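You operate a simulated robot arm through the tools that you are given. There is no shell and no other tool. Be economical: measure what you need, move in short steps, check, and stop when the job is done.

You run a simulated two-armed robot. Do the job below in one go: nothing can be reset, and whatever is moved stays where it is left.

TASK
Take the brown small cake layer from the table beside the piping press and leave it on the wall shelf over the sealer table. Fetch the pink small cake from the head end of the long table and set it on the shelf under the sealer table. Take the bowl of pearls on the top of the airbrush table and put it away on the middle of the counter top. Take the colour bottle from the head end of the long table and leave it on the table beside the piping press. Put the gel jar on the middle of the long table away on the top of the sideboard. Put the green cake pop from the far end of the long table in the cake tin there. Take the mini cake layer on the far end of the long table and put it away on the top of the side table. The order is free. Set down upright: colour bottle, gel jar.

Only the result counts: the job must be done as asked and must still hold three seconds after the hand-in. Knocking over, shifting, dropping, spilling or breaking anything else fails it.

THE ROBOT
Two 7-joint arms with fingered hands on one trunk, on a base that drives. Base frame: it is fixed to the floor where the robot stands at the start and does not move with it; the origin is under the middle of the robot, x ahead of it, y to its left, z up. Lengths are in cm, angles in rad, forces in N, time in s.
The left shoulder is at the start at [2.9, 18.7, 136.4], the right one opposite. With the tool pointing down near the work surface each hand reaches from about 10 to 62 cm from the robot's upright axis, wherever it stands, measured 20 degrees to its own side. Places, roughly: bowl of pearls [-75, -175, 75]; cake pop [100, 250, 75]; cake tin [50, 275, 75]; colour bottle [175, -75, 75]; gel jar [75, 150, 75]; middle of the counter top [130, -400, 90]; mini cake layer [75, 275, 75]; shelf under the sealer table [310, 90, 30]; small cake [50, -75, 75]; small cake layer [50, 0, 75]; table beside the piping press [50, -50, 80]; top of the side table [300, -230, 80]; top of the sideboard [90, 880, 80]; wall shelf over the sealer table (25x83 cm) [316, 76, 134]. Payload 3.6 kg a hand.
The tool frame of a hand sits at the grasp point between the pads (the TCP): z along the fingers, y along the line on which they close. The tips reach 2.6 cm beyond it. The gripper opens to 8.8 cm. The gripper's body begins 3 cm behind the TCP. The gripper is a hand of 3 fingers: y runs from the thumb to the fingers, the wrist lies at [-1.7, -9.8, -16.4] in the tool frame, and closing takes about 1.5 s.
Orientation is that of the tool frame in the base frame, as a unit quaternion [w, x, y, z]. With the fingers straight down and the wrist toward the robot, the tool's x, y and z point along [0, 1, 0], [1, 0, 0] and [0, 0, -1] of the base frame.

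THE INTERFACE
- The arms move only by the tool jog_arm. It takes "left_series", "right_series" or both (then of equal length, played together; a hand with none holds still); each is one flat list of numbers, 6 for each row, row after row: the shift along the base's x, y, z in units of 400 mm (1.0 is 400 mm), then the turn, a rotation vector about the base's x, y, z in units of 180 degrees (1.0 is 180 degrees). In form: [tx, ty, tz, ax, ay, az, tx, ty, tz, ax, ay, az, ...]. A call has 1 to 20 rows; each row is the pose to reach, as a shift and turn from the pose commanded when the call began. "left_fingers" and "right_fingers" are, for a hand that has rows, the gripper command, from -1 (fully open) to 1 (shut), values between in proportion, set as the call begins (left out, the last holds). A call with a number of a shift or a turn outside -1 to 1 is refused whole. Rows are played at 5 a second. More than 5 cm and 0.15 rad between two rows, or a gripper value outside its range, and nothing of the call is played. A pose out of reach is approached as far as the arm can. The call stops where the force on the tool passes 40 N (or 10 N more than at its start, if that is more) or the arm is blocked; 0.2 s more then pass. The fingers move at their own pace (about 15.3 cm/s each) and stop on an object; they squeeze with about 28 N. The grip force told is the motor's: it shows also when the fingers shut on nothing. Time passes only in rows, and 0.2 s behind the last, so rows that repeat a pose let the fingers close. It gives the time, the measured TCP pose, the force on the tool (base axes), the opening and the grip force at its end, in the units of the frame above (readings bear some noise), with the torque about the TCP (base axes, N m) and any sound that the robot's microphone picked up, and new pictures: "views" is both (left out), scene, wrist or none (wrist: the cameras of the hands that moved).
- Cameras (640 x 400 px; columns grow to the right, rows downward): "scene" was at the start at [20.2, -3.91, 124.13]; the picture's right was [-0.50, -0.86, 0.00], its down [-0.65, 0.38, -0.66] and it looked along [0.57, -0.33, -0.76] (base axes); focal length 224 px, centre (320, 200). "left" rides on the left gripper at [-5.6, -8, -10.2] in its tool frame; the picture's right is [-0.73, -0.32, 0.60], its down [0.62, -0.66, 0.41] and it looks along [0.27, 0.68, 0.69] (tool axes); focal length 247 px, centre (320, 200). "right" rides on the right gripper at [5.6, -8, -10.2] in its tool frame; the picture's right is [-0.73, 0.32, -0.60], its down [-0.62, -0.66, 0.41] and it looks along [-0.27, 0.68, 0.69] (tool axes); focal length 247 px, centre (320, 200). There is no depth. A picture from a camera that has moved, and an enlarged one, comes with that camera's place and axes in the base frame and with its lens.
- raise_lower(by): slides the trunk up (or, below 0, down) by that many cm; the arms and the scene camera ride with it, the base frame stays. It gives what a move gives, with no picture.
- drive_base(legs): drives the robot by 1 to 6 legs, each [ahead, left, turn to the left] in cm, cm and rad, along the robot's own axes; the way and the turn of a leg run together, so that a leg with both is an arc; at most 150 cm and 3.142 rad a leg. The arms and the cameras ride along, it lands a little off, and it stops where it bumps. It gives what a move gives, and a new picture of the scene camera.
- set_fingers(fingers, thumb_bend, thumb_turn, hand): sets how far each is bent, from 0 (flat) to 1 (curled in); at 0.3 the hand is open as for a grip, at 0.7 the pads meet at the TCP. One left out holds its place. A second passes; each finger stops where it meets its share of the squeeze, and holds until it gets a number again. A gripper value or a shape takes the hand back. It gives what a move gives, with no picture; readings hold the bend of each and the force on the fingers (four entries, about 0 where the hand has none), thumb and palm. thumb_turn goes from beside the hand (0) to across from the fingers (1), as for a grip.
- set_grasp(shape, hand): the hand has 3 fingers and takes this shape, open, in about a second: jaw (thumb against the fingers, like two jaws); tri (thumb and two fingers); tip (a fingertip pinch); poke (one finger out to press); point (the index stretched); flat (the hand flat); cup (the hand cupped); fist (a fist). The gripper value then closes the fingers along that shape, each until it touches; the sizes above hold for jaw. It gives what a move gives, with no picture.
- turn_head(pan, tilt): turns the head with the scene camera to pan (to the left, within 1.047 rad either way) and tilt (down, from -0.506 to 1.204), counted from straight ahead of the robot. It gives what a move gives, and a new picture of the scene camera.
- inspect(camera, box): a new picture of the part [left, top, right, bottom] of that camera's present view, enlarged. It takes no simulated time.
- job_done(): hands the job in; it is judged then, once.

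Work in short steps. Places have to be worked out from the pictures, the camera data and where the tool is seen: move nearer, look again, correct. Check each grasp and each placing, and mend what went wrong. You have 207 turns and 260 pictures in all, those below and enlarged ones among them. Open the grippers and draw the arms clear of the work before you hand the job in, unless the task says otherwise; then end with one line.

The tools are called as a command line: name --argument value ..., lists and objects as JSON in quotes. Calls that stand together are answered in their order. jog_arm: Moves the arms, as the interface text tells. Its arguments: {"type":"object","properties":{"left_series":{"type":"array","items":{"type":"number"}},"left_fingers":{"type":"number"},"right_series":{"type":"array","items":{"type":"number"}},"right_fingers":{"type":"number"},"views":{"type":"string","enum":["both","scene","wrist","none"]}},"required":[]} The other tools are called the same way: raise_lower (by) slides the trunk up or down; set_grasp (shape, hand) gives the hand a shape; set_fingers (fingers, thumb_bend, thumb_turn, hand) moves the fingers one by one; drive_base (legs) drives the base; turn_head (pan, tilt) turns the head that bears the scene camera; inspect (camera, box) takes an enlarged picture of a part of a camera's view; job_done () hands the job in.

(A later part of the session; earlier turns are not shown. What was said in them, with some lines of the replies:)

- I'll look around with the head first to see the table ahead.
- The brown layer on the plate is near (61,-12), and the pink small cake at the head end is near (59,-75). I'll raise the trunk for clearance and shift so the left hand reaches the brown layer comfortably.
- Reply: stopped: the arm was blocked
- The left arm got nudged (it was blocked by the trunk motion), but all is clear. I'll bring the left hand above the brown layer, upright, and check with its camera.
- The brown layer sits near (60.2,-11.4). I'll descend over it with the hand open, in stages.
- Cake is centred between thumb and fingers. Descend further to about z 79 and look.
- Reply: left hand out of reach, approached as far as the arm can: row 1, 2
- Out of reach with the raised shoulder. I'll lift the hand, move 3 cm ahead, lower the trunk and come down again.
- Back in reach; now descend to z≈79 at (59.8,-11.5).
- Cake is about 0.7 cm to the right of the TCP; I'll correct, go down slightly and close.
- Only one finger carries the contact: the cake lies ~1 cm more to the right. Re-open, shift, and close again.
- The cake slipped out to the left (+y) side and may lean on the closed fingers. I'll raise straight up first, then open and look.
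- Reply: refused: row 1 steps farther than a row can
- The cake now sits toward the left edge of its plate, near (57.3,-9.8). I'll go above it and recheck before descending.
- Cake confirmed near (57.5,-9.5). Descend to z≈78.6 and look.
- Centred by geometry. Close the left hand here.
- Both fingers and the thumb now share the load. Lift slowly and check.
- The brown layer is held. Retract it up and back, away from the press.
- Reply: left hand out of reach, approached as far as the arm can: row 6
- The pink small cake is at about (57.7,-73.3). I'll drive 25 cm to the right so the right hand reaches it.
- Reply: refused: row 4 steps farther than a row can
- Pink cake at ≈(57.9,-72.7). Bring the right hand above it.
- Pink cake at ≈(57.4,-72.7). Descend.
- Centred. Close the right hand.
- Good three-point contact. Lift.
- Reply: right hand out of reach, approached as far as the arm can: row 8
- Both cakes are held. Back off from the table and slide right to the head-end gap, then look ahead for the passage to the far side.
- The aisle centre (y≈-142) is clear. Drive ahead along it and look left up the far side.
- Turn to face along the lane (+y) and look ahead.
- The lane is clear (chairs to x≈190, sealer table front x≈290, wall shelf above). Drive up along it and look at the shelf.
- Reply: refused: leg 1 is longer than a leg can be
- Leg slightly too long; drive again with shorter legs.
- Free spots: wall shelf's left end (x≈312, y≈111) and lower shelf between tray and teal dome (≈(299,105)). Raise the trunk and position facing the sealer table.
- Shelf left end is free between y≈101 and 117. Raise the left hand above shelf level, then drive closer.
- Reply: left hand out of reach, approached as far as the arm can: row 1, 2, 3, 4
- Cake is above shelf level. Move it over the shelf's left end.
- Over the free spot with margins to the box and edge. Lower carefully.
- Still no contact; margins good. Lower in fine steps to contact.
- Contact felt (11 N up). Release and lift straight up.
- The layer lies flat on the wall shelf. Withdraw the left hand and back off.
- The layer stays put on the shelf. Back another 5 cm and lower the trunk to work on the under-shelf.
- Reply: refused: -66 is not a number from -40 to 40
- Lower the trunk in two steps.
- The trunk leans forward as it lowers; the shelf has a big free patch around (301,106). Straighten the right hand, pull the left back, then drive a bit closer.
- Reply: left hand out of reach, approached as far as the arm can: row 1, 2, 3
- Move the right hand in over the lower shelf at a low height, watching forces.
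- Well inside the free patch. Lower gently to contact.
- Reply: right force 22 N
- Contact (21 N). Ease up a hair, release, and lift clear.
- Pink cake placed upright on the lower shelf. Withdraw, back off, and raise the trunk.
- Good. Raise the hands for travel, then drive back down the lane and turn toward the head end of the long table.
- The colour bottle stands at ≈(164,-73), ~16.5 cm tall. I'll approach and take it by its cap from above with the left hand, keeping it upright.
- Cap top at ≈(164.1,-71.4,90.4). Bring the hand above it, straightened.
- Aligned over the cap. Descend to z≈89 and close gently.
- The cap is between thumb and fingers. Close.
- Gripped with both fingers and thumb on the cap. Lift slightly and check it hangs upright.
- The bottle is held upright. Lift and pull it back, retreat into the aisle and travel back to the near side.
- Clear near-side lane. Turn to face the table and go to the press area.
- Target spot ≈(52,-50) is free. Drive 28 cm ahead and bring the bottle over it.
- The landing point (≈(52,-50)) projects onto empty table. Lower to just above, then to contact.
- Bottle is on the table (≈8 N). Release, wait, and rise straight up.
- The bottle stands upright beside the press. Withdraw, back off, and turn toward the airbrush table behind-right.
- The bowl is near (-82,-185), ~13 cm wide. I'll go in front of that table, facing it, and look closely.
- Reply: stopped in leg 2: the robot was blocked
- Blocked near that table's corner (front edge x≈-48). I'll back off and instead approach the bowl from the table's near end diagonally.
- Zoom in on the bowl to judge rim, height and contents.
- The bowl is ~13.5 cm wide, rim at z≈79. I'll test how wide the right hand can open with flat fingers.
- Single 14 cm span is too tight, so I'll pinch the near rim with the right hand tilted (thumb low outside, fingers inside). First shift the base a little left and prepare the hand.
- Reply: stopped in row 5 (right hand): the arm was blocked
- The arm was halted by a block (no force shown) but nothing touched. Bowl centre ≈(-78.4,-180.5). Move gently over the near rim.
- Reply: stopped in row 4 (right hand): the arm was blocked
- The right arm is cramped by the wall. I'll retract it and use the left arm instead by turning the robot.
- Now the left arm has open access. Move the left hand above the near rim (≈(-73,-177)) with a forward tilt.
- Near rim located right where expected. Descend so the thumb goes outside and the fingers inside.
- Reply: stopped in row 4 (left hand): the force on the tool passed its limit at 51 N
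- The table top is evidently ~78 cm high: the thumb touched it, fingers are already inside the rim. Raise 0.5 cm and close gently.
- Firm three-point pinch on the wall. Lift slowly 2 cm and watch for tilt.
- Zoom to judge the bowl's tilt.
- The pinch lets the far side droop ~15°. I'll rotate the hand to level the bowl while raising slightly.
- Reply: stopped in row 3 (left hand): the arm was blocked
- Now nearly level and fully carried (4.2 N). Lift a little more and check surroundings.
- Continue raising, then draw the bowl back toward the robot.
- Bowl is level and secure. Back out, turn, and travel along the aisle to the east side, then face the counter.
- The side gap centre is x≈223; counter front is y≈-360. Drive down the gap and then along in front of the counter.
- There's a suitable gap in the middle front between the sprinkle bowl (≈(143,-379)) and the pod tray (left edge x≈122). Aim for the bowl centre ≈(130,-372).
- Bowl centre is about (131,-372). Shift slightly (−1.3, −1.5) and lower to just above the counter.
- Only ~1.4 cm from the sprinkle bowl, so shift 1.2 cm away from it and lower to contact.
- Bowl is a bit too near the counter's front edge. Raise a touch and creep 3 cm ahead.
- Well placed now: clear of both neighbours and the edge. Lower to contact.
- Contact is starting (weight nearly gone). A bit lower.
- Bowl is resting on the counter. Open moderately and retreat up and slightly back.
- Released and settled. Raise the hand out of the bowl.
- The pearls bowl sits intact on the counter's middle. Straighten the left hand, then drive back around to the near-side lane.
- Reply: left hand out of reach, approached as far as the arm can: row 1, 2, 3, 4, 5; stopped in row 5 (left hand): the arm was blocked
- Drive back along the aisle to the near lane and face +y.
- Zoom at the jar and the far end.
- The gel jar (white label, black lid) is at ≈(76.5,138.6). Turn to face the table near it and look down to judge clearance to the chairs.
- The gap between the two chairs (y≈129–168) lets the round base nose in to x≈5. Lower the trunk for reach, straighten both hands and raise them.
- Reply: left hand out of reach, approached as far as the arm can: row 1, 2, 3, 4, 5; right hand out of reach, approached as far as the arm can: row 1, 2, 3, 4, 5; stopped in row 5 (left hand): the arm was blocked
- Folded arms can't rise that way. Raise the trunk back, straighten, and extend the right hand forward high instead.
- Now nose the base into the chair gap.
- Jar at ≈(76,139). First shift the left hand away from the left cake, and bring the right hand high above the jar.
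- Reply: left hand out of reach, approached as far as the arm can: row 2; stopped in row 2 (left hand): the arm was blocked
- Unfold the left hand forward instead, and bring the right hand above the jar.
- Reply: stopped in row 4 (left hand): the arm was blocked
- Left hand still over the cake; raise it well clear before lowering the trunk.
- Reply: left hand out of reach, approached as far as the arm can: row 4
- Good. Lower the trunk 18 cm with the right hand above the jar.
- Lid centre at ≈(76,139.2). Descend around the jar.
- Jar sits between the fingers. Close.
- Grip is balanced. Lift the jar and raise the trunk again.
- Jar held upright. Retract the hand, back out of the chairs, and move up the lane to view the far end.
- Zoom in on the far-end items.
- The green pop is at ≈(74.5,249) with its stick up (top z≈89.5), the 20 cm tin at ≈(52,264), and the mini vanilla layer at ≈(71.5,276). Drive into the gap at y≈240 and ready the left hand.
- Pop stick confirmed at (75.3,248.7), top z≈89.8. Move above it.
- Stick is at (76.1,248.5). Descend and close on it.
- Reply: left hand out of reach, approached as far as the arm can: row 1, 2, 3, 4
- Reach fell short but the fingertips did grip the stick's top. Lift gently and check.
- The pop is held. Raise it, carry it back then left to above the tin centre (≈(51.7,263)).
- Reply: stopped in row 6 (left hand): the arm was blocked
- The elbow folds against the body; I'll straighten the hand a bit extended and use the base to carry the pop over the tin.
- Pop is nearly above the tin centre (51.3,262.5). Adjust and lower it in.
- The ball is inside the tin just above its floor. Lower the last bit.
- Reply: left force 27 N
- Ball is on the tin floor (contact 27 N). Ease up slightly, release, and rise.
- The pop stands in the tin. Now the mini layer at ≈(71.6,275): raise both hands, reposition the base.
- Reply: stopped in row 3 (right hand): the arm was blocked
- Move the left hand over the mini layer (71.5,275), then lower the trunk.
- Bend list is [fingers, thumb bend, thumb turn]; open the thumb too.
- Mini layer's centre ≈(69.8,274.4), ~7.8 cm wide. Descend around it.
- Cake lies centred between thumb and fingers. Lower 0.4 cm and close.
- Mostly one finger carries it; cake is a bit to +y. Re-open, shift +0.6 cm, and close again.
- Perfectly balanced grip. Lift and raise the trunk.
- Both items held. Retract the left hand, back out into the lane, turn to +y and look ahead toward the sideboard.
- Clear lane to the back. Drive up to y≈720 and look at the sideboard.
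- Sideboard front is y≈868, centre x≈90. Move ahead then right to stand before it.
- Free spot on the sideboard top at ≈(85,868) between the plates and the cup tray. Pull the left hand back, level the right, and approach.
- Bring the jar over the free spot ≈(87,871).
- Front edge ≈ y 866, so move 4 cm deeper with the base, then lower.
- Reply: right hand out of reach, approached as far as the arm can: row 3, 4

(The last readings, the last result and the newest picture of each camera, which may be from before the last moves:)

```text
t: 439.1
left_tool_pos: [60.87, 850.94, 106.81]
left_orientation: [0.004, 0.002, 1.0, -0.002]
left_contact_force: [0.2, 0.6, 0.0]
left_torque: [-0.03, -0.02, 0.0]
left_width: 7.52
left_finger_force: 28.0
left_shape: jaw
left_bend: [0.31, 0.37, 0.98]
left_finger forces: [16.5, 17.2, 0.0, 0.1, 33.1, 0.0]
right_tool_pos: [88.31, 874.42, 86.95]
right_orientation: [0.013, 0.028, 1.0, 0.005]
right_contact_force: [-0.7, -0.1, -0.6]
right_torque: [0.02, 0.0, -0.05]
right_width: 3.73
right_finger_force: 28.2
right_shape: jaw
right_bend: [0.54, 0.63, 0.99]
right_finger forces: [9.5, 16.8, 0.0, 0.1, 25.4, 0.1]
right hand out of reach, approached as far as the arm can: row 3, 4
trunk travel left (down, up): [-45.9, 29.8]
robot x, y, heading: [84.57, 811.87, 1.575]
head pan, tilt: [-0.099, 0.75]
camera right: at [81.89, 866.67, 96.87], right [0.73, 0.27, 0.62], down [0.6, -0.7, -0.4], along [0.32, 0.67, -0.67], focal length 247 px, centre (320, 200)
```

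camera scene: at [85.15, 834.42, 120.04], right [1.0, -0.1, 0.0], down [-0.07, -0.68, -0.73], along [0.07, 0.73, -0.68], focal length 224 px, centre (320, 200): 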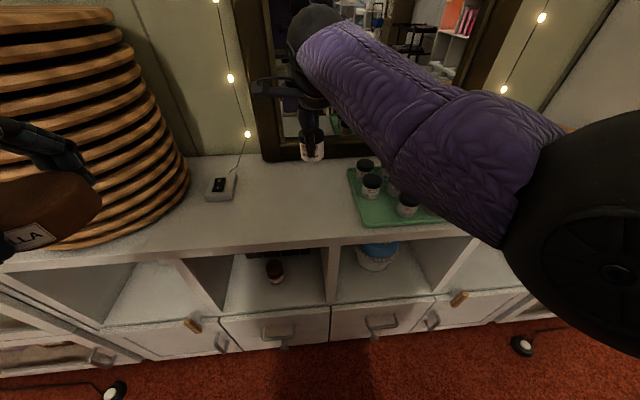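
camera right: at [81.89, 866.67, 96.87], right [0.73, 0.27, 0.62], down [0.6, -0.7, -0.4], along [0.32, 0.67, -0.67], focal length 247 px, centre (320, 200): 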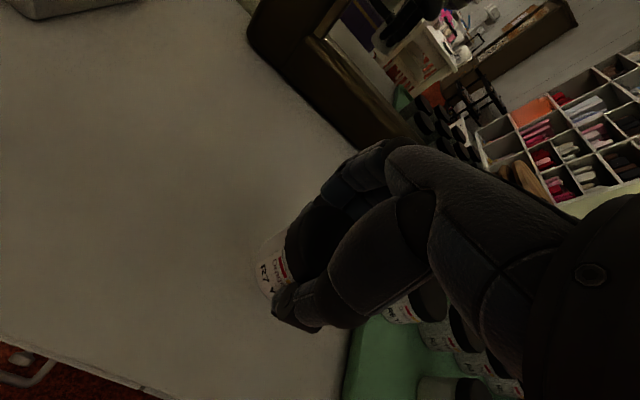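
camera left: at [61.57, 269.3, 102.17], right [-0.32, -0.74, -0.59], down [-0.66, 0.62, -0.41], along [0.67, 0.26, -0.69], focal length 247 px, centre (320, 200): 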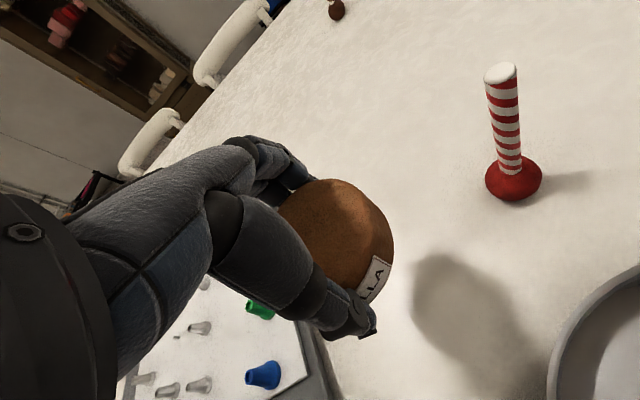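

At the reach limit; lift, lower the trunk 8 cm, and continue down.

jog_arm --right_series '[0, 0, 0.1, 0, 0, 0, 0, 0, 0.2, 0, 0, 0]' --views "none"

raise_lower --by -8

jog_arm --right_series '[0, 0, -0.02, 0, 0, 0, 0, 0, -0.03, 0, 0, 0, 0, 0, -0.04, 0, 0, 0]' --views "none"

```text
t: 439.7
left_tool_pos: [60.84, 850.7, 107.0]
left_orientation: [0.003, 0.001, 1.0, -0.001]
left_contact_force: [-0.4, -0.7, 0.1]
left_torque: [-0.01, 0.03, -0.02]
left_width: 7.5
left_finger_force: 28.1
left_shape: jaw
left_bend: [0.31, 0.37, 0.98]
left_finger forces: [16.6, 17.1, 0.0, 0.1, 33.2, 0.0]
right_tool_pos: [87.11, 877.1, 93.96]
right_orientation: [0.015, 0.028, 0.999, 0.004]
right_contact_force: [-0.5, -0.2, -1.0]
right_torque: [0.03, -0.02, 0.0]
right_width: 3.75
right_finger_force: 28.3
right_shape: jaw
right_bend: [0.54, 0.63, 0.99]
right_finger forces: [9.4, 16.8, 0.0, 0.0, 25.4, 0.0]
right hand out of reach, approached as far as the arm can: row 1, 2
trunk travel left (down, up): [-45.9, 29.8]
robot x, y, heading: [84.56, 812.12, 1.569]
head pan, tilt: [-0.099, 0.75]
```

```text
t: 440.9
left_tool_pos: [61.0, 850.95, 98.93]
left_orientation: [0.003, 0.002, 1.0, -0.002]
left_contact_force: [0.1, 0.1, -1.7]
left_torque: [0.0, -0.01, 0.03]
left_width: 7.48
left_finger_force: 28.2
left_shape: jaw
left_bend: [0.31, 0.37, 0.98]
left_finger forces: [16.6, 17.3, 0.0, 0.0, 33.2, 0.0]
right_tool_pos: [87.16, 877.28, 83.65]
right_orientation: [0.016, 0.028, 0.999, -0.011]
right_contact_force: [-0.9, -0.7, -1.2]
right_torque: [0.04, 0.02, -0.01]
right_width: 3.71
right_finger_force: 27.8
right_shape: jaw
right_bend: [0.54, 0.63, 0.99]
right_finger forces: [9.6, 17.0, 0.0, 0.1, 25.4, 0.0]
trunk travel left (down, up): [-37.9, 37.8]
robot x, y, heading: [84.28, 812.04, 1.568]
head pan, tilt: [-0.099, 0.75]
```

```text
t: 441.6
left_tool_pos: [60.84, 850.96, 98.84]
left_orientation: [0.002, 0.002, 1.0, -0.002]
left_contact_force: [0.1, 0.3, -0.8]
left_torque: [0.03, -0.01, -0.03]
left_width: 7.51
left_finger_force: 28.4
left_shape: jaw
left_bend: [0.31, 0.37, 0.98]
left_finger forces: [16.5, 17.2, 0.0, 0.1, 33.2, 0.0]
right_tool_pos: [87.37, 877.06, 82.72]
right_orientation: [0.016, 0.028, 0.999, -0.012]
right_contact_force: [-0.3, -0.3, 0.0]
right_torque: [0.02, 0.04, -0.02]
right_width: 3.74
right_finger_force: 27.7
right_shape: jaw
right_bend: [0.54, 0.63, 0.99]
right_finger forces: [9.7, 17.1, 0.0, 0.1, 25.9, 0.1]
right hand out of reach, approached as far as the arm can: row 2, 3
trunk travel left (down, up): [-37.9, 37.8]
robot x, y, heading: [84.48, 811.69, 1.573]
head pan, tilt: [-0.099, 0.75]
```

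Force z is nearly zero—perhaps touching. Look closely.

inspect --camera "right" --box '[200, 180, 400, 330]'

inspect --camera "scene" --box '[250, 100, 400, 220]'

```text
2.67 times, centred on (300, 255) of right
camera zoom: at [80.93, 869.66, 92.82], right [0.73, 0.29, 0.61], down [0.6, -0.71, -0.38], along [0.33, 0.64, -0.69], focal length 659 px, centre (373, 53)
```

zoom: 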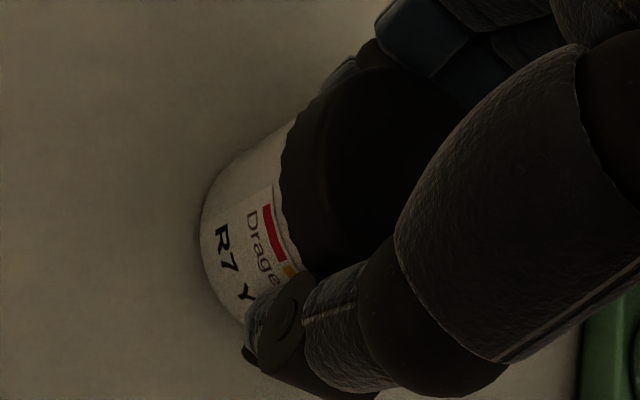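

```text
3.33 times, centred on (325, 160) of scene
camera zoom: at [85.15, 834.94, 111.65], right [1.0, -0.1, 0.0], down [-0.07, -0.68, -0.73], along [0.07, 0.73, -0.68], focal length 746 px, centre (303, 333)
```

zoom: 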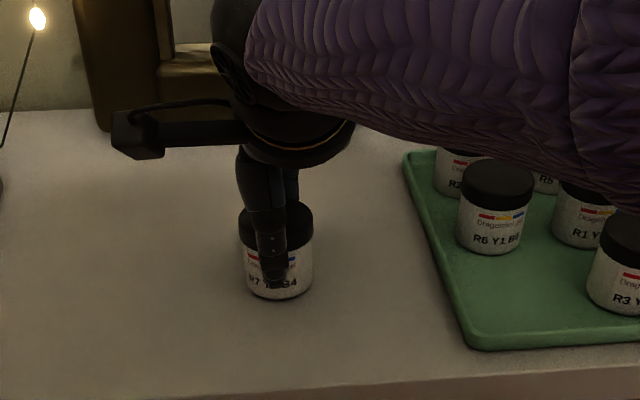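

It's practically on the surface. Press down slightly to confirm contact.

jog_arm --right_series '[0, -0.02, -0.006, 0, 0, 0, 0, -0.03, -0.014, 0, 0, 0]' --views "none"

```text
t: 442.2
left_tool_pos: [60.87, 850.86, 98.9]
left_orientation: [0.003, 0.002, 1.0, -0.001]
left_contact_force: [0.1, 0.2, -1.5]
left_torque: [0.03, -0.03, 0.0]
left_width: 7.49
left_finger_force: 27.8
left_shape: jaw
left_bend: [0.31, 0.37, 0.98]
left_finger forces: [16.6, 17.2, 0.1, 0.0, 33.0, 0.0]
right_tool_pos: [87.3, 876.06, 82.49]
right_orientation: [0.015, 0.028, 0.999, -0.008]
right_contact_force: [0.3, 4.1, 11.8]
right_torque: [0.31, 0.03, 0.0]
right_width: 3.78
right_finger_force: 28.3
right_shape: jaw
right_bend: [0.54, 0.63, 0.99]
right_finger forces: [13.4, 19.2, 0.0, 0.0, 27.3, 0.0]
trunk travel left (down, up): [-37.9, 37.8]
robot x, y, heading: [84.45, 812.43, 1.571]
head pan, tilt: [-0.099, 0.75]
```

Contact confirmed (12 N). Release and rise.

jog_arm --right_series '[0, 0, 0.003, 0, 0, 0, 0, 0, 0.003, 0, 0, 0, 0, 0, 0.003, 0, 0, 0, 0, 0, 0.003, 0, 0, 0, 0, 0, 0.06, 0, 0, 0, 0, -0.01, 0.15, 0, 0, 0, 0, -0.03, 0.25, 0, 0, 0]' --right_fingers -1 --views "both"

```text
t: 443.9
left_tool_pos: [60.93, 850.83, 98.78]
left_orientation: [0.004, 0.001, 1.0, -0.002]
left_contact_force: [0.3, 1.6, -1.2]
left_torque: [-0.02, 0.0, 0.01]
left_width: 7.52
left_finger_force: 28.3
left_shape: jaw
left_bend: [0.31, 0.37, 0.98]
left_finger forces: [16.6, 17.2, 0.1, 0.1, 33.0, 0.0]
right_tool_pos: [87.44, 874.49, 92.15]
right_orientation: [0.015, 0.028, 0.999, -0.012]
right_contact_force: [-0.4, -0.7, -0.2]
right_torque: [0.06, 0.05, 0.02]
right_width: 8.78
right_finger_force: 0.1
right_shape: jaw
right_bend: [0.3, 0.3, 0.98]
right_finger forces: [0.0, 0.0, 0.0, 0.1, 0.1, 0.0]
trunk travel left (down, up): [-37.9, 37.8]
robot x, y, heading: [84.3, 811.79, 1.571]
head pan, tilt: [-0.099, 0.75]
camera scene: at [85.14, 834.92, 111.65], right [1.0, -0.1, 0.0], down [-0.07, -0.68, -0.73], along [0.07, 0.73, -0.68], focal length 224 px, centre (320, 200)
camera right: at [80.98, 867.18, 102.33], right [0.73, 0.29, 0.61], down [0.6, -0.71, -0.38], along [0.33, 0.64, -0.69], focal length 247 px, centre (320, 200)
```

scene: 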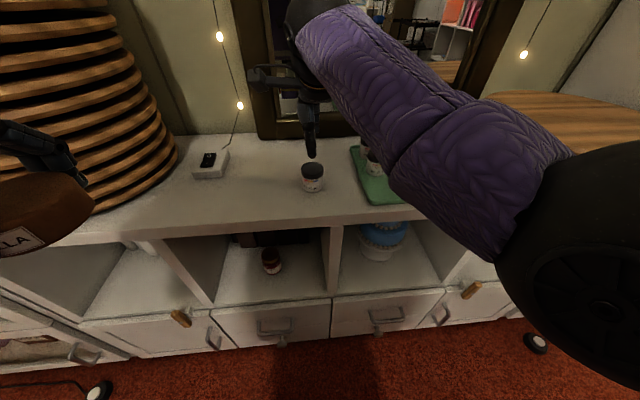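
right: 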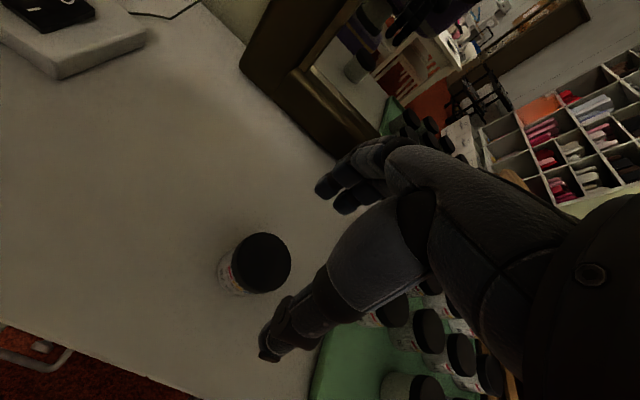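

Jar stands upright on the sideboard. Withdraw the right hand, restore trunk height, and head back.

jog_arm --right_series '[0, 0, 0.1, 0, 0, 0, 0, -0.08, 0.16, 0, 0, 0, 0.02, -0.18, 0.2, 0, 0, 0, 0.08, -0.27, 0.2, 0, 0, 0, 0.14, -0.36, 0.2, 0, 0, 0, 0.2, -0.45, 0.2, 0, 0, 0]' --views "none"

raise_lower --by 8

drive_base --legs '[[-36, 0, 0], [0, 113, 0], [0, 0, 3.13], [140, 0, 0], [140, 0, 0], [140, 0, 0]]'

```text
t: 444.8
left_tool_pos: [60.94, 850.98, 98.88]
left_orientation: [0.003, 0.002, 1.0, -0.003]
left_contact_force: [0.3, -0.1, 0.4]
left_torque: [0.01, -0.01, 0.0]
left_width: 7.49
left_finger_force: 27.4
left_shape: jaw
left_bend: [0.31, 0.37, 0.98]
left_finger forces: [16.6, 17.2, 0.2, 0.0, 33.1, 0.1]
right_tool_pos: [91.18, 869.64, 109.98]
right_orientation: [0.019, 0.044, 0.995, 0.088]
right_contact_force: [-0.2, 0.2, 0.3]
right_torque: [0.0, -0.01, 0.03]
right_width: 8.81
right_finger_force: 0.1
right_shape: jaw
right_bend: [0.3, 0.3, 0.98]
right_finger forces: [0.0, 0.0, 0.0, 0.1, 0.0, 0.0]
trunk travel left (down, up): [-37.9, 37.8]
robot x, y, heading: [84.81, 811.84, 1.568]
head pan, tilt: [-0.099, 0.75]
stopped in row 4 (right hand): the arm was blocked; the commanded pose is now the measured one
```

```text
t: 446.0
left_tool_pos: [60.82, 850.85, 106.93]
left_orientation: [0.003, 0.002, 1.0, -0.002]
left_contact_force: [-0.9, -0.7, -0.4]
left_torque: [0.03, -0.04, -0.06]
left_width: 7.5
left_finger_force: 27.9
left_shape: jaw
left_bend: [0.31, 0.37, 0.98]
left_finger forces: [16.6, 17.2, 0.0, 0.0, 33.1, 0.1]
right_tool_pos: [92.79, 870.14, 117.39]
right_orientation: [0.034, 0.054, 0.994, 0.088]
right_contact_force: [0.4, 0.5, 1.0]
right_torque: [0.0, -0.02, 0.01]
right_width: 8.77
right_finger_force: 0.1
right_shape: jaw
right_bend: [0.3, 0.3, 0.98]
right_finger forces: [0.1, 0.0, 0.1, 0.0, 0.0, 0.0]
trunk travel left (down, up): [-45.9, 29.8]
robot x, y, heading: [84.82, 812.04, 1.574]
head pan, tilt: [-0.099, 0.75]
```

```text
t: 480.6
left_tool_pos: [-14.92, 317.69, 106.85]
left_orientation: [-0.002, 1.0, -0.014, -0.004]
left_contact_force: [-0.5, 0.3, -1.0]
left_torque: [0.0, -0.02, 0.02]
left_width: 7.46
left_finger_force: 27.9
left_shape: jaw
left_bend: [0.31, 0.38, 0.98]
left_finger forces: [15.8, 16.6, 0.0, 0.0, 31.5, 0.1]
right_tool_pos: [-46.91, 299.26, 118.37]
right_orientation: [0.093, 0.993, -0.066, -0.031]
right_contact_force: [-0.1, -0.2, 0.0]
right_torque: [0.03, -0.02, 0.0]
right_width: 8.78
right_finger_force: 0.2
right_shape: jaw
right_bend: [0.3, 0.3, 0.98]
right_finger forces: [0.0, 0.0, 0.0, 0.0, 0.0, 0.0]
trunk travel left (down, up): [-45.9, 29.8]
robot x, y, heading: [-36.91, 357.11, -1.596]
head pan, tilt: [-0.099, 0.75]
camera scene: at [-38.84, 335.07, 120.09], right [-0.99, 0.12, 0.0], down [0.08, 0.68, -0.73], along [-0.09, -0.73, -0.68], focal length 224 px, centre (320, 200)
```

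scene: 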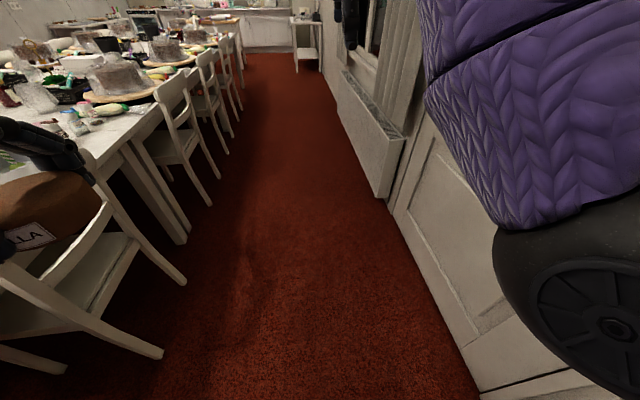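

Continue down the lane to the aisle and on toward the side table.

drive_base --legs '[[0, 8, 0.025], [140, 0, 0], [140, 0, 0], [140, 0, 0], [80, 0, 0], [0, 0, 1.57]]'

drive_base --legs '[[130, 0, 0], [124, 0, 0]]'

```text
t: 509.1
left_tool_pos: [11.63, -121.93, 106.85]
left_orientation: [0.001, 0.718, 0.696, -0.004]
left_contact_force: [-1.4, 0.7, -0.6]
left_torque: [0.01, 0.01, 0.01]
left_width: 7.45
left_finger_force: 28.1
left_shape: jaw
left_bend: [0.31, 0.39, 0.98]
left_finger forces: [15.5, 16.3, 0.1, 0.1, 30.9, 0.0]
right_tool_pos: [30.1, -154.21, 118.2]
right_orientation: [0.089, 0.749, 0.655, 0.043]
right_contact_force: [0.4, -0.3, 0.3]
right_torque: [0.0, 0.0, -0.01]
right_width: 8.8
right_finger_force: 0.0
right_shape: jaw
right_bend: [0.3, 0.3, 0.98]
right_finger forces: [0.0, 0.1, 0.1, 0.0, 0.0, 0.0]
trunk travel left (down, up): [-45.9, 29.8]
robot x, y, heading: [-28.22, -144.32, -0.031]
head pan, tilt: [-0.099, 0.75]
camera scene: at [-5.87, -145.73, 120.1], right [-0.13, -0.99, 0.0], down [-0.68, 0.09, -0.73], along [0.73, -0.09, -0.68], focal length 224 px, centre (320, 200)
```

scene: 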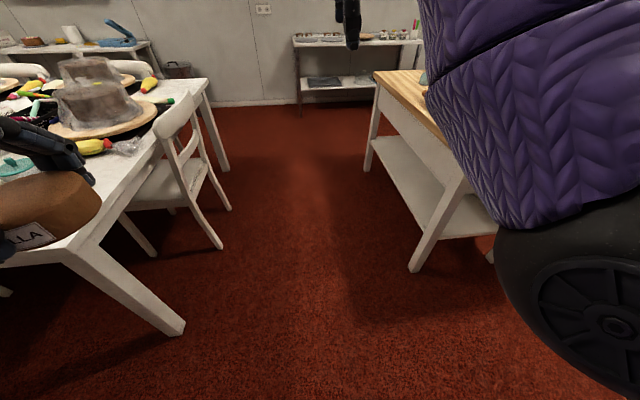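

```text
t: 521.4
left_tool_pos: [264.01, -129.35, 106.78]
left_orientation: [0.0, 0.72, 0.694, -0.004]
left_contact_force: [0.2, 0.0, 0.3]
left_torque: [0.06, -0.01, -0.03]
left_width: 7.46
left_finger_force: 27.9
left_shape: jaw
left_bend: [0.31, 0.39, 0.98]
left_finger forces: [15.5, 16.2, 0.0, 0.0, 30.7, 0.1]
right_tool_pos: [282.37, -161.71, 118.27]
right_orientation: [0.089, 0.751, 0.653, 0.043]
right_contact_force: [-0.7, 0.7, -0.6]
right_torque: [0.02, 0.01, 0.0]
right_width: 8.79
right_finger_force: 0.1
right_shape: jaw
right_bend: [0.3, 0.3, 0.98]
right_finger forces: [0.0, 0.0, 0.1, 0.0, 0.0, 0.0]
trunk travel left (down, up): [-45.9, 29.8]
robot x, y, heading: [223.92, -151.91, -0.03]
head pan, tilt: [-0.099, 0.75]
camera scene: at [246.36, -153.16, 120.09], right [-0.13, -0.99, 0.0], down [-0.68, 0.09, -0.73], along [0.72, -0.09, -0.68], focal length 224 px, centre (320, 200)
```

scene: 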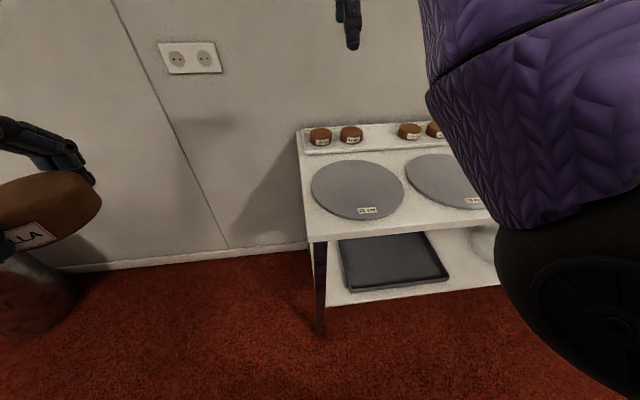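

Need a free spot on the side table. Tuck the right arm out of view and drive along the table to look at its middle.

jog_arm --right_series '[-0.06, -0.06, -0.04, -0.02, 0, 0, -0.12, -0.12, -0.08, -0.04, 0, 0, -0.18, -0.18, -0.12, -0.06, 0, 0, -0.25, -0.24, -0.16, -0.06, 0, 0]' --views "none"

drive_base --legs '[[0, -62, 0.03]]'

turn_head --pan 0.15 --tilt 0.65

```text
t: 522.6
left_tool_pos: [263.92, -129.44, 106.9]
left_orientation: [0.001, 0.72, 0.694, -0.004]
left_contact_force: [0.5, -0.1, -0.5]
left_torque: [0.04, -0.01, 0.0]
left_width: 7.47
left_finger_force: 28.2
left_shape: jaw
left_bend: [0.31, 0.39, 0.98]
left_finger forces: [15.4, 16.3, 0.2, 0.1, 30.8, 0.0]
right_tool_pos: [273.13, -172.91, 114.02]
right_orientation: [0.187, 0.744, 0.641, -0.015]
right_contact_force: [-0.3, 0.7, 0.1]
right_torque: [0.06, 0.0, -0.01]
right_width: 8.81
right_finger_force: 0.1
right_shape: jaw
right_bend: [0.3, 0.3, 0.98]
right_finger forces: [0.0, 0.1, 0.1, 0.0, 0.0, 0.0]
trunk travel left (down, up): [-45.9, 29.8]
robot x, y, heading: [224.1, -151.87, -0.031]
head pan, tilt: [-0.099, 0.75]
stopped in row 4 (right hand): the arm was blocked; the commanded pose is now the measured one
```

```text
t: 526.1
left_tool_pos: [262.32, -190.21, 106.88]
left_orientation: [0.0, 0.709, 0.705, -0.003]
left_contact_force: [1.9, -0.2, -0.3]
left_torque: [-0.03, 0.01, -0.02]
left_width: 7.43
left_finger_force: 28.5
left_shape: jaw
left_bend: [0.31, 0.39, 0.98]
left_finger forces: [15.6, 16.3, 0.0, 0.0, 30.8, 0.0]
right_tool_pos: [272.81, -233.47, 113.63]
right_orientation: [0.187, 0.734, 0.652, -0.012]
right_contact_force: [-0.1, -0.6, -0.1]
right_torque: [-0.02, 0.03, -0.02]
right_width: 8.75
right_finger_force: 0.1
right_shape: jaw
right_bend: [0.3, 0.3, 0.98]
right_finger forces: [0.0, 0.0, 0.0, 0.1, 0.0, 0.0]
trunk travel left (down, up): [-45.9, 29.8]
robot x, y, heading: [223.62, -213.51, 0.001]
head pan, tilt: [-0.099, 0.75]
camera scene: at [245.45, -214.45, 120.1], right [-0.1, -1.0, 0.0], down [-0.68, 0.07, -0.73], along [0.73, -0.07, -0.68], focal length 224 px, centre (320, 200)
```

scene: 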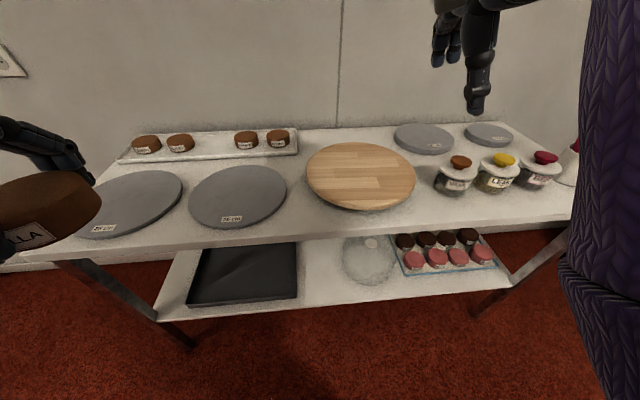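

```text
t: 526.9
left_tool_pos: [262.38, -190.11, 106.82]
left_orientation: [0.001, 0.709, 0.705, -0.004]
left_contact_force: [0.0, -0.1, -0.9]
left_torque: [-0.02, 0.03, 0.03]
left_width: 7.42
left_finger_force: 28.4
left_shape: jaw
left_bend: [0.31, 0.39, 0.98]
left_finger forces: [15.4, 16.3, 0.1, 0.0, 30.8, 0.0]
right_tool_pos: [272.84, -233.45, 113.86]
right_orientation: [0.188, 0.734, 0.652, -0.012]
right_contact_force: [-0.3, 0.5, -0.6]
right_torque: [-0.02, -0.04, 0.0]
right_width: 8.79
right_finger_force: 0.1
right_shape: jaw
right_bend: [0.3, 0.3, 0.98]
right_finger forces: [0.1, 0.0, 0.0, 0.0, 0.0, 0.0]
trunk travel left (down, up): [-45.9, 29.8]
robot x, y, heading: [223.25, -213.66, 0.004]
head pan, tilt: [0.15, 0.649]
camera scene: at [245.79, -212.27, 120.96], right [0.15, -0.99, 0.0], down [-0.6, -0.09, -0.8], along [0.79, 0.12, -0.6], focal length 224 px, centre (320, 200)
```

scene: 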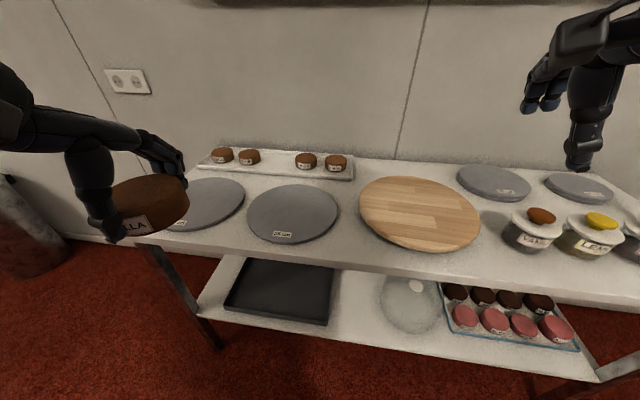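

A free patch near the front edge between plate 2 and the wooden board: ≈(281.5,-213.5). Align the left hand to it.

drive_base --legs '[[0, -23, 0], [8, 0, 0]]'

turn_head --pan 0.35 --tilt 0.8

```text
t: 529.3
left_tool_pos: [270.51, -213.26, 106.71]
left_orientation: [0.0, 0.709, 0.705, -0.005]
left_contact_force: [0.9, 0.1, -0.8]
left_torque: [-0.02, -0.01, 0.0]
left_width: 7.44
left_finger_force: 28.3
left_shape: jaw
left_bend: [0.31, 0.39, 0.98]
left_finger forces: [15.4, 16.4, 0.0, 0.1, 30.9, 0.0]
right_tool_pos: [281.08, -256.65, 113.8]
right_orientation: [0.187, 0.735, 0.652, -0.013]
right_contact_force: [0.4, 0.7, 0.5]
right_torque: [0.0, -0.01, 0.01]
right_width: 8.79
right_finger_force: 0.0
right_shape: jaw
right_bend: [0.3, 0.3, 0.98]
right_finger forces: [0.1, 0.0, 0.0, 0.0, 0.0, 0.1]
trunk travel left (down, up): [-45.9, 29.8]
robot x, y, heading: [231.1, -237.17, -0.003]
head pan, tilt: [0.15, 0.649]
camera scene: at [254.06, -235.48, 120.93], right [0.15, -0.99, 0.0], down [-0.6, -0.09, -0.8], along [0.79, 0.12, -0.61], focal length 224 px, centre (320, 200)
```

scene: 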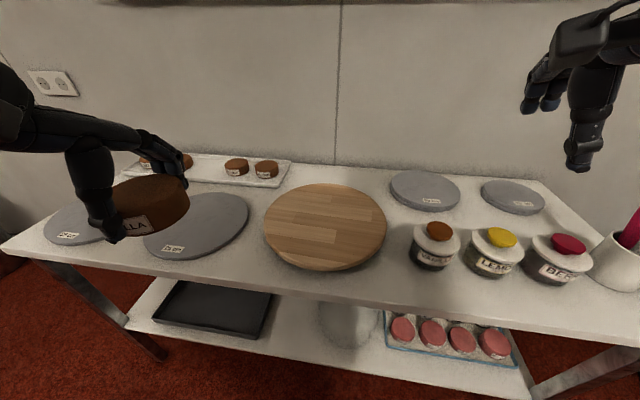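

```text
t: 530.0
left_tool_pos: [270.35, -213.23, 106.8]
left_orientation: [0.001, 0.709, 0.705, -0.004]
left_contact_force: [-0.4, -0.2, -0.5]
left_torque: [-0.01, 0.03, -0.02]
left_width: 7.46
left_finger_force: 28.0
left_shape: jaw
left_bend: [0.31, 0.39, 0.98]
left_finger forces: [15.4, 16.4, 0.1, 0.1, 31.0, 0.1]
right_tool_pos: [280.93, -256.68, 113.85]
right_orientation: [0.188, 0.735, 0.652, -0.012]
right_contact_force: [-0.8, -0.3, 0.4]
right_torque: [-0.01, 0.0, 0.02]
right_width: 8.77
right_finger_force: 0.1
right_shape: jaw
right_bend: [0.3, 0.3, 0.98]
right_finger forces: [0.0, 0.0, 0.0, 0.0, 0.0, 0.1]
trunk travel left (down, up): [-45.9, 29.8]
robot x, y, heading: [231.19, -236.83, -0.003]
head pan, tilt: [0.351, 0.799]
camera scene: at [252.87, -234.04, 119.71], right [0.34, -0.94, 0.0], down [-0.67, -0.25, -0.7], along [0.66, 0.24, -0.72], focal length 224 px, centre (320, 200)
```

scene: 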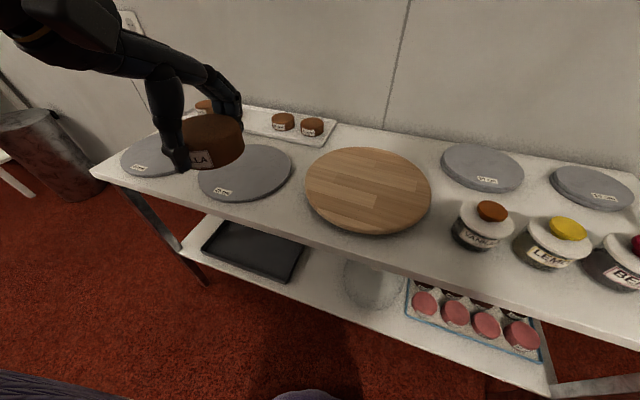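

Zoom to pin down the front edge.

inspect --camera "scene" --box '[200, 140, 380, 260]'

```text
3.33 times, centred on (290, 200) of scene
camera zoom: at [252.87, -234.04, 119.71], right [0.34, -0.94, 0.0], down [-0.67, -0.25, -0.7], along [0.66, 0.24, -0.72], focal length 746 px, centre (420, 200)
```

zoom: 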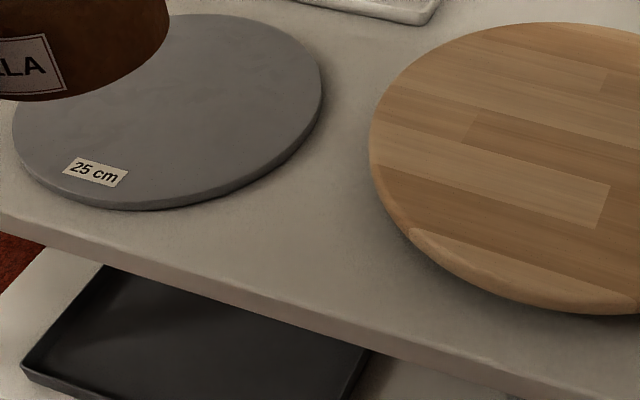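

Target centre (282.5,-213.8) leaves ≥2 cm to each neighbour and the edge at x≈277. Move over and lower to just above.

jog_arm --left_series '[0.1, -0.005, 0, 0, 0, 0, 0.2, -0.01, 0, 0, 0, 0, 0.303, -0.015, 0, 0, 0, 0, 0.303, -0.015, -0.1, 0, 0, 0, 0.303, -0.015, -0.2, 0, 0, 0, 0.303, -0.015, -0.3, 0, 0, 0, 0.303, -0.015, -0.4, 0, 0, 0, 0.303, -0.015, -0.48, 0, 0, 0]' --views "both"

```text
t: 531.8
left_tool_pos: [282.5, -213.86, 87.55]
left_orientation: [0.0, 0.709, 0.705, -0.004]
left_contact_force: [0.3, 0.1, -0.8]
left_torque: [0.0, 0.02, 0.03]
left_width: 7.43
left_finger_force: 27.9
left_shape: jaw
left_bend: [0.31, 0.39, 0.98]
left_finger forces: [15.4, 16.2, 0.1, 0.0, 30.5, 0.0]
right_tool_pos: [280.89, -256.82, 113.96]
right_orientation: [0.188, 0.734, 0.652, -0.012]
right_contact_force: [-0.5, 0.0, 0.4]
right_torque: [-0.01, 0.02, 0.0]
right_width: 8.77
right_finger_force: 0.0
right_shape: jaw
right_bend: [0.3, 0.3, 0.98]
right_finger forces: [0.1, 0.1, 0.0, 0.0, 0.0, 0.0]
trunk travel left (down, up): [-45.9, 29.8]
robot x, y, heading: [231.42, -236.82, -0.0]
head pan, tilt: [0.351, 0.799]
camera scene: at [252.9, -234.02, 119.7], right [0.34, -0.94, 0.0], down [-0.67, -0.25, -0.7], along [0.65, 0.24, -0.72], focal length 224 px, centre (320, 200)
camera left: at [274.6, -219.33, 97.93], right [-0.33, -0.74, -0.59], down [-0.66, 0.62, -0.41], along [0.67, 0.26, -0.69], focal length 247 px, centre (320, 200)
```

scene: 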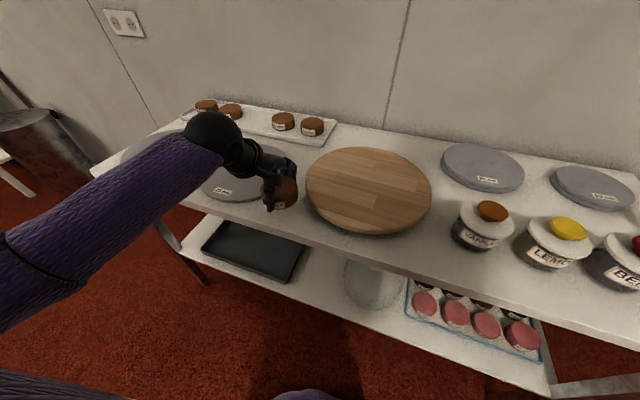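
left: 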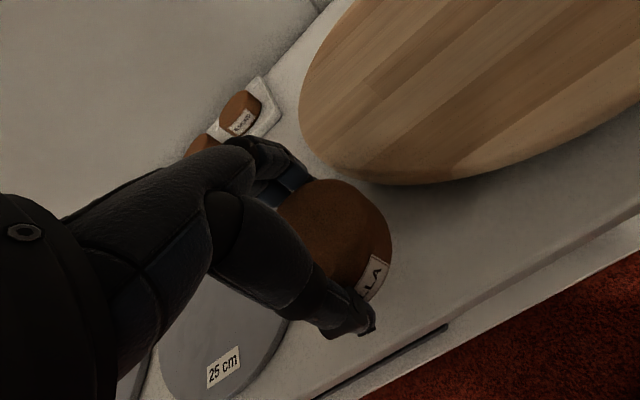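

Cake is positioned between plate and board. Lower in fine steps to contact.

jog_arm --left_series '[0, 0, -0.03, 0, 0, 0, 0, 0, -0.055, 0, 0, 0, 0, 0, -0.075, 0, 0, 0, 0, 0, -0.088, 0, 0, 0]' --views "none"

```text
t: 532.8
left_tool_pos: [282.6, -213.92, 84.1]
left_orientation: [0.0, 0.709, 0.706, -0.003]
left_contact_force: [0.4, -0.2, -0.6]
left_torque: [0.0, 0.0, 0.0]
left_width: 7.45
left_finger_force: 27.7
left_shape: jaw
left_bend: [0.31, 0.39, 0.98]
left_finger forces: [15.5, 16.3, 0.0, 0.1, 30.5, 0.1]
right_tool_pos: [280.85, -256.55, 113.81]
right_orientation: [0.188, 0.734, 0.652, -0.012]
right_contact_force: [0.5, 0.1, 0.4]
right_torque: [-0.01, 0.02, -0.03]
right_width: 8.78
right_finger_force: 0.0
right_shape: jaw
right_bend: [0.3, 0.3, 0.98]
right_finger forces: [0.0, 0.0, 0.0, 0.0, 0.1, 0.1]
trunk travel left (down, up): [-45.9, 29.8]
robot x, y, heading: [231.71, -236.57, -0.003]
head pan, tilt: [0.351, 0.799]
```

jog_arm --left_series '[0, 0, -0.01, 0, 0, 0, 0, 0, -0.02, 0, 0, 0, 0, 0, -0.03, 0, 0, 0]' --views "none"

```text
t: 533.6
left_tool_pos: [282.67, -213.9, 83.21]
left_orientation: [0.003, 0.709, 0.705, -0.002]
left_contact_force: [-3.1, 0.5, 8.6]
left_torque: [-0.01, -0.26, 0.03]
left_width: 7.39
left_finger_force: 28.1
left_shape: jaw
left_bend: [0.31, 0.39, 0.98]
left_finger forces: [15.4, 16.6, 0.1, 0.0, 33.4, 0.0]
right_tool_pos: [280.8, -256.79, 113.85]
right_orientation: [0.188, 0.734, 0.652, -0.012]
right_contact_force: [-1.0, 0.4, 0.3]
right_torque: [0.02, 0.0, 0.02]
right_width: 8.8
right_finger_force: 0.0
right_shape: jaw
right_bend: [0.3, 0.3, 0.98]
right_finger forces: [0.1, 0.1, 0.0, 0.0, 0.0, 0.1]
trunk travel left (down, up): [-45.9, 29.8]
robot x, y, heading: [231.48, -237.09, 0.0]
head pan, tilt: [0.351, 0.799]
```

Contact (≈9 N). Release and rise straight up.

jog_arm --left_series '[0, 0, 0.003, 0, 0, 0, 0, 0, 0.003, 0, 0, 0, 0, 0, 0.003, 0, 0, 0, 0, 0, 0.003, 0, 0, 0, 0, 0, 0.05, 0, 0, 0, 0, 0, 0.14, 0, 0, 0, 0, 0, 0.24, 0, 0, 0]' --left_fingers -1 --views "both"

```text
t: 535.2
left_tool_pos: [282.5, -214.01, 92.48]
left_orientation: [-0.001, 0.709, 0.705, -0.004]
left_contact_force: [0.2, 0.9, -0.3]
left_torque: [0.03, -0.01, 0.03]
left_width: 8.78
left_finger_force: 0.1
left_shape: jaw
left_bend: [0.3, 0.3, 0.98]
left_finger forces: [0.1, 0.0, 0.0, 0.1, 0.0, 0.0]
right_tool_pos: [281.06, -256.7, 113.8]
right_orientation: [0.189, 0.735, 0.652, -0.012]
right_contact_force: [-0.5, 0.6, 0.0]
right_torque: [-0.01, -0.02, 0.0]
right_width: 8.8
right_finger_force: 0.0
right_shape: jaw
right_bend: [0.3, 0.3, 0.98]
right_finger forces: [0.0, 0.0, 0.1, 0.0, 0.0, 0.0]
trunk travel left (down, up): [-45.9, 29.8]
robot x, y, heading: [231.3, -236.97, 0.003]
head pan, tilt: [0.351, 0.799]
camera scene: at [252.89, -234.04, 119.7], right [0.34, -0.94, 0.0], down [-0.67, -0.25, -0.7], along [0.65, 0.24, -0.72], focal length 224 px, centre (320, 200)
camera left: at [274.57, -219.47, 102.92], right [-0.33, -0.74, -0.59], down [-0.66, 0.62, -0.41], along [0.67, 0.26, -0.69], focal length 247 px, centre (320, 200)
```

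scene: 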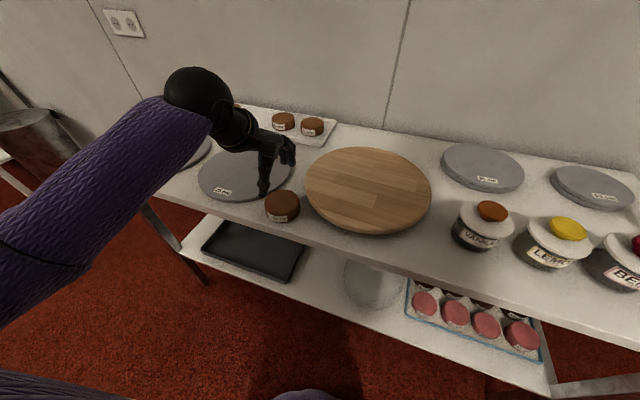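
left: 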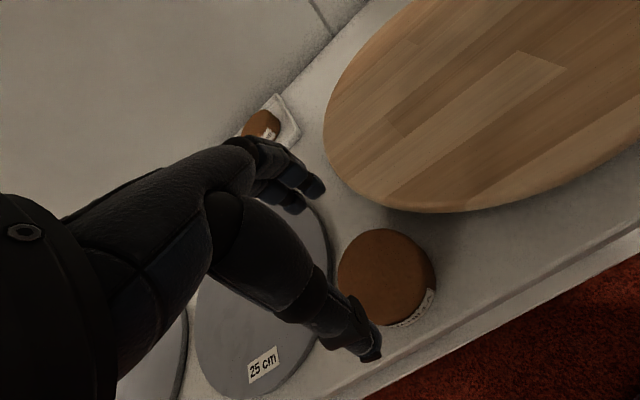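

The mini layer sits flat on the side table. Withdraw the hand and back off.

jog_arm --left_series '[0, 0, 0.1, 0, 0, 0, -0.08, 0, 0.2, 0, 0, 0, -0.18, 0, 0.26, 0, 0, 0, -0.28, 0, 0.28, 0, 0, 0]' --views "none"

drive_base --legs '[[-15, 0, 0]]'

```text
refused: row 2 steps farther than a row can; nothing moved
```

```text
t: 536.6
left_tool_pos: [267.14, -214.04, 92.64]
left_orientation: [0.001, 0.709, 0.705, -0.004]
left_contact_force: [-1.4, -1.1, -0.8]
left_torque: [-0.01, -0.04, -0.05]
left_width: 8.76
left_finger_force: 0.0
left_shape: jaw
left_bend: [0.3, 0.3, 0.98]
left_finger forces: [0.0, 0.0, 0.0, 0.0, 0.0, 0.0]
right_tool_pos: [265.6, -256.72, 113.94]
right_orientation: [0.188, 0.734, 0.653, -0.012]
right_contact_force: [0.0, -0.4, 0.9]
right_torque: [-0.02, -0.02, 0.0]
right_width: 8.77
right_finger_force: 0.0
right_shape: jaw
right_bend: [0.3, 0.3, 0.98]
right_finger forces: [0.0, 0.0, 0.1, 0.0, 0.0, 0.1]
trunk travel left (down, up): [-45.9, 29.8]
robot x, y, heading: [216.6, -236.7, -0.0]
head pan, tilt: [0.351, 0.799]
camera scene: at [237.52, -234.04, 119.74], right [0.34, -0.94, 0.0], down [-0.67, -0.25, -0.7], along [0.66, 0.24, -0.72], focal length 224 px, centre (320, 200)
```

scene: 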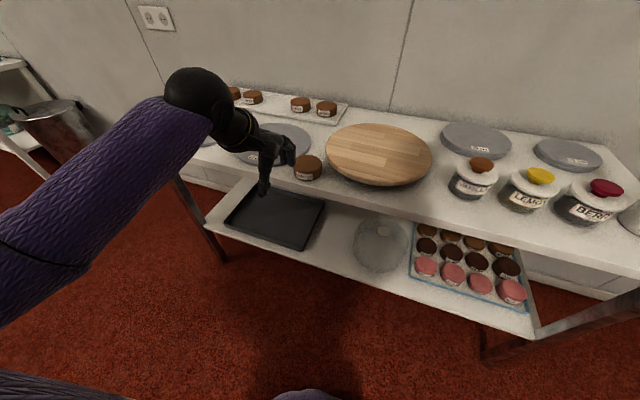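

The cake stayed in place (tips passed well above it); both hands are open and clear of everything. Hand in.

job_done

```text
The job is handed in.
```

All seven items are where you asked, with the colour bottle and gel jar set down upright, and I've handed the job in. I didn't go back to recheck earlier placements before the hand-in. Two slips may count against it: my first grasp of the brown layer slipped and slid the cake on its plate, and the robot stopped once against the airbrush table's corner. I saw nothing else moved.
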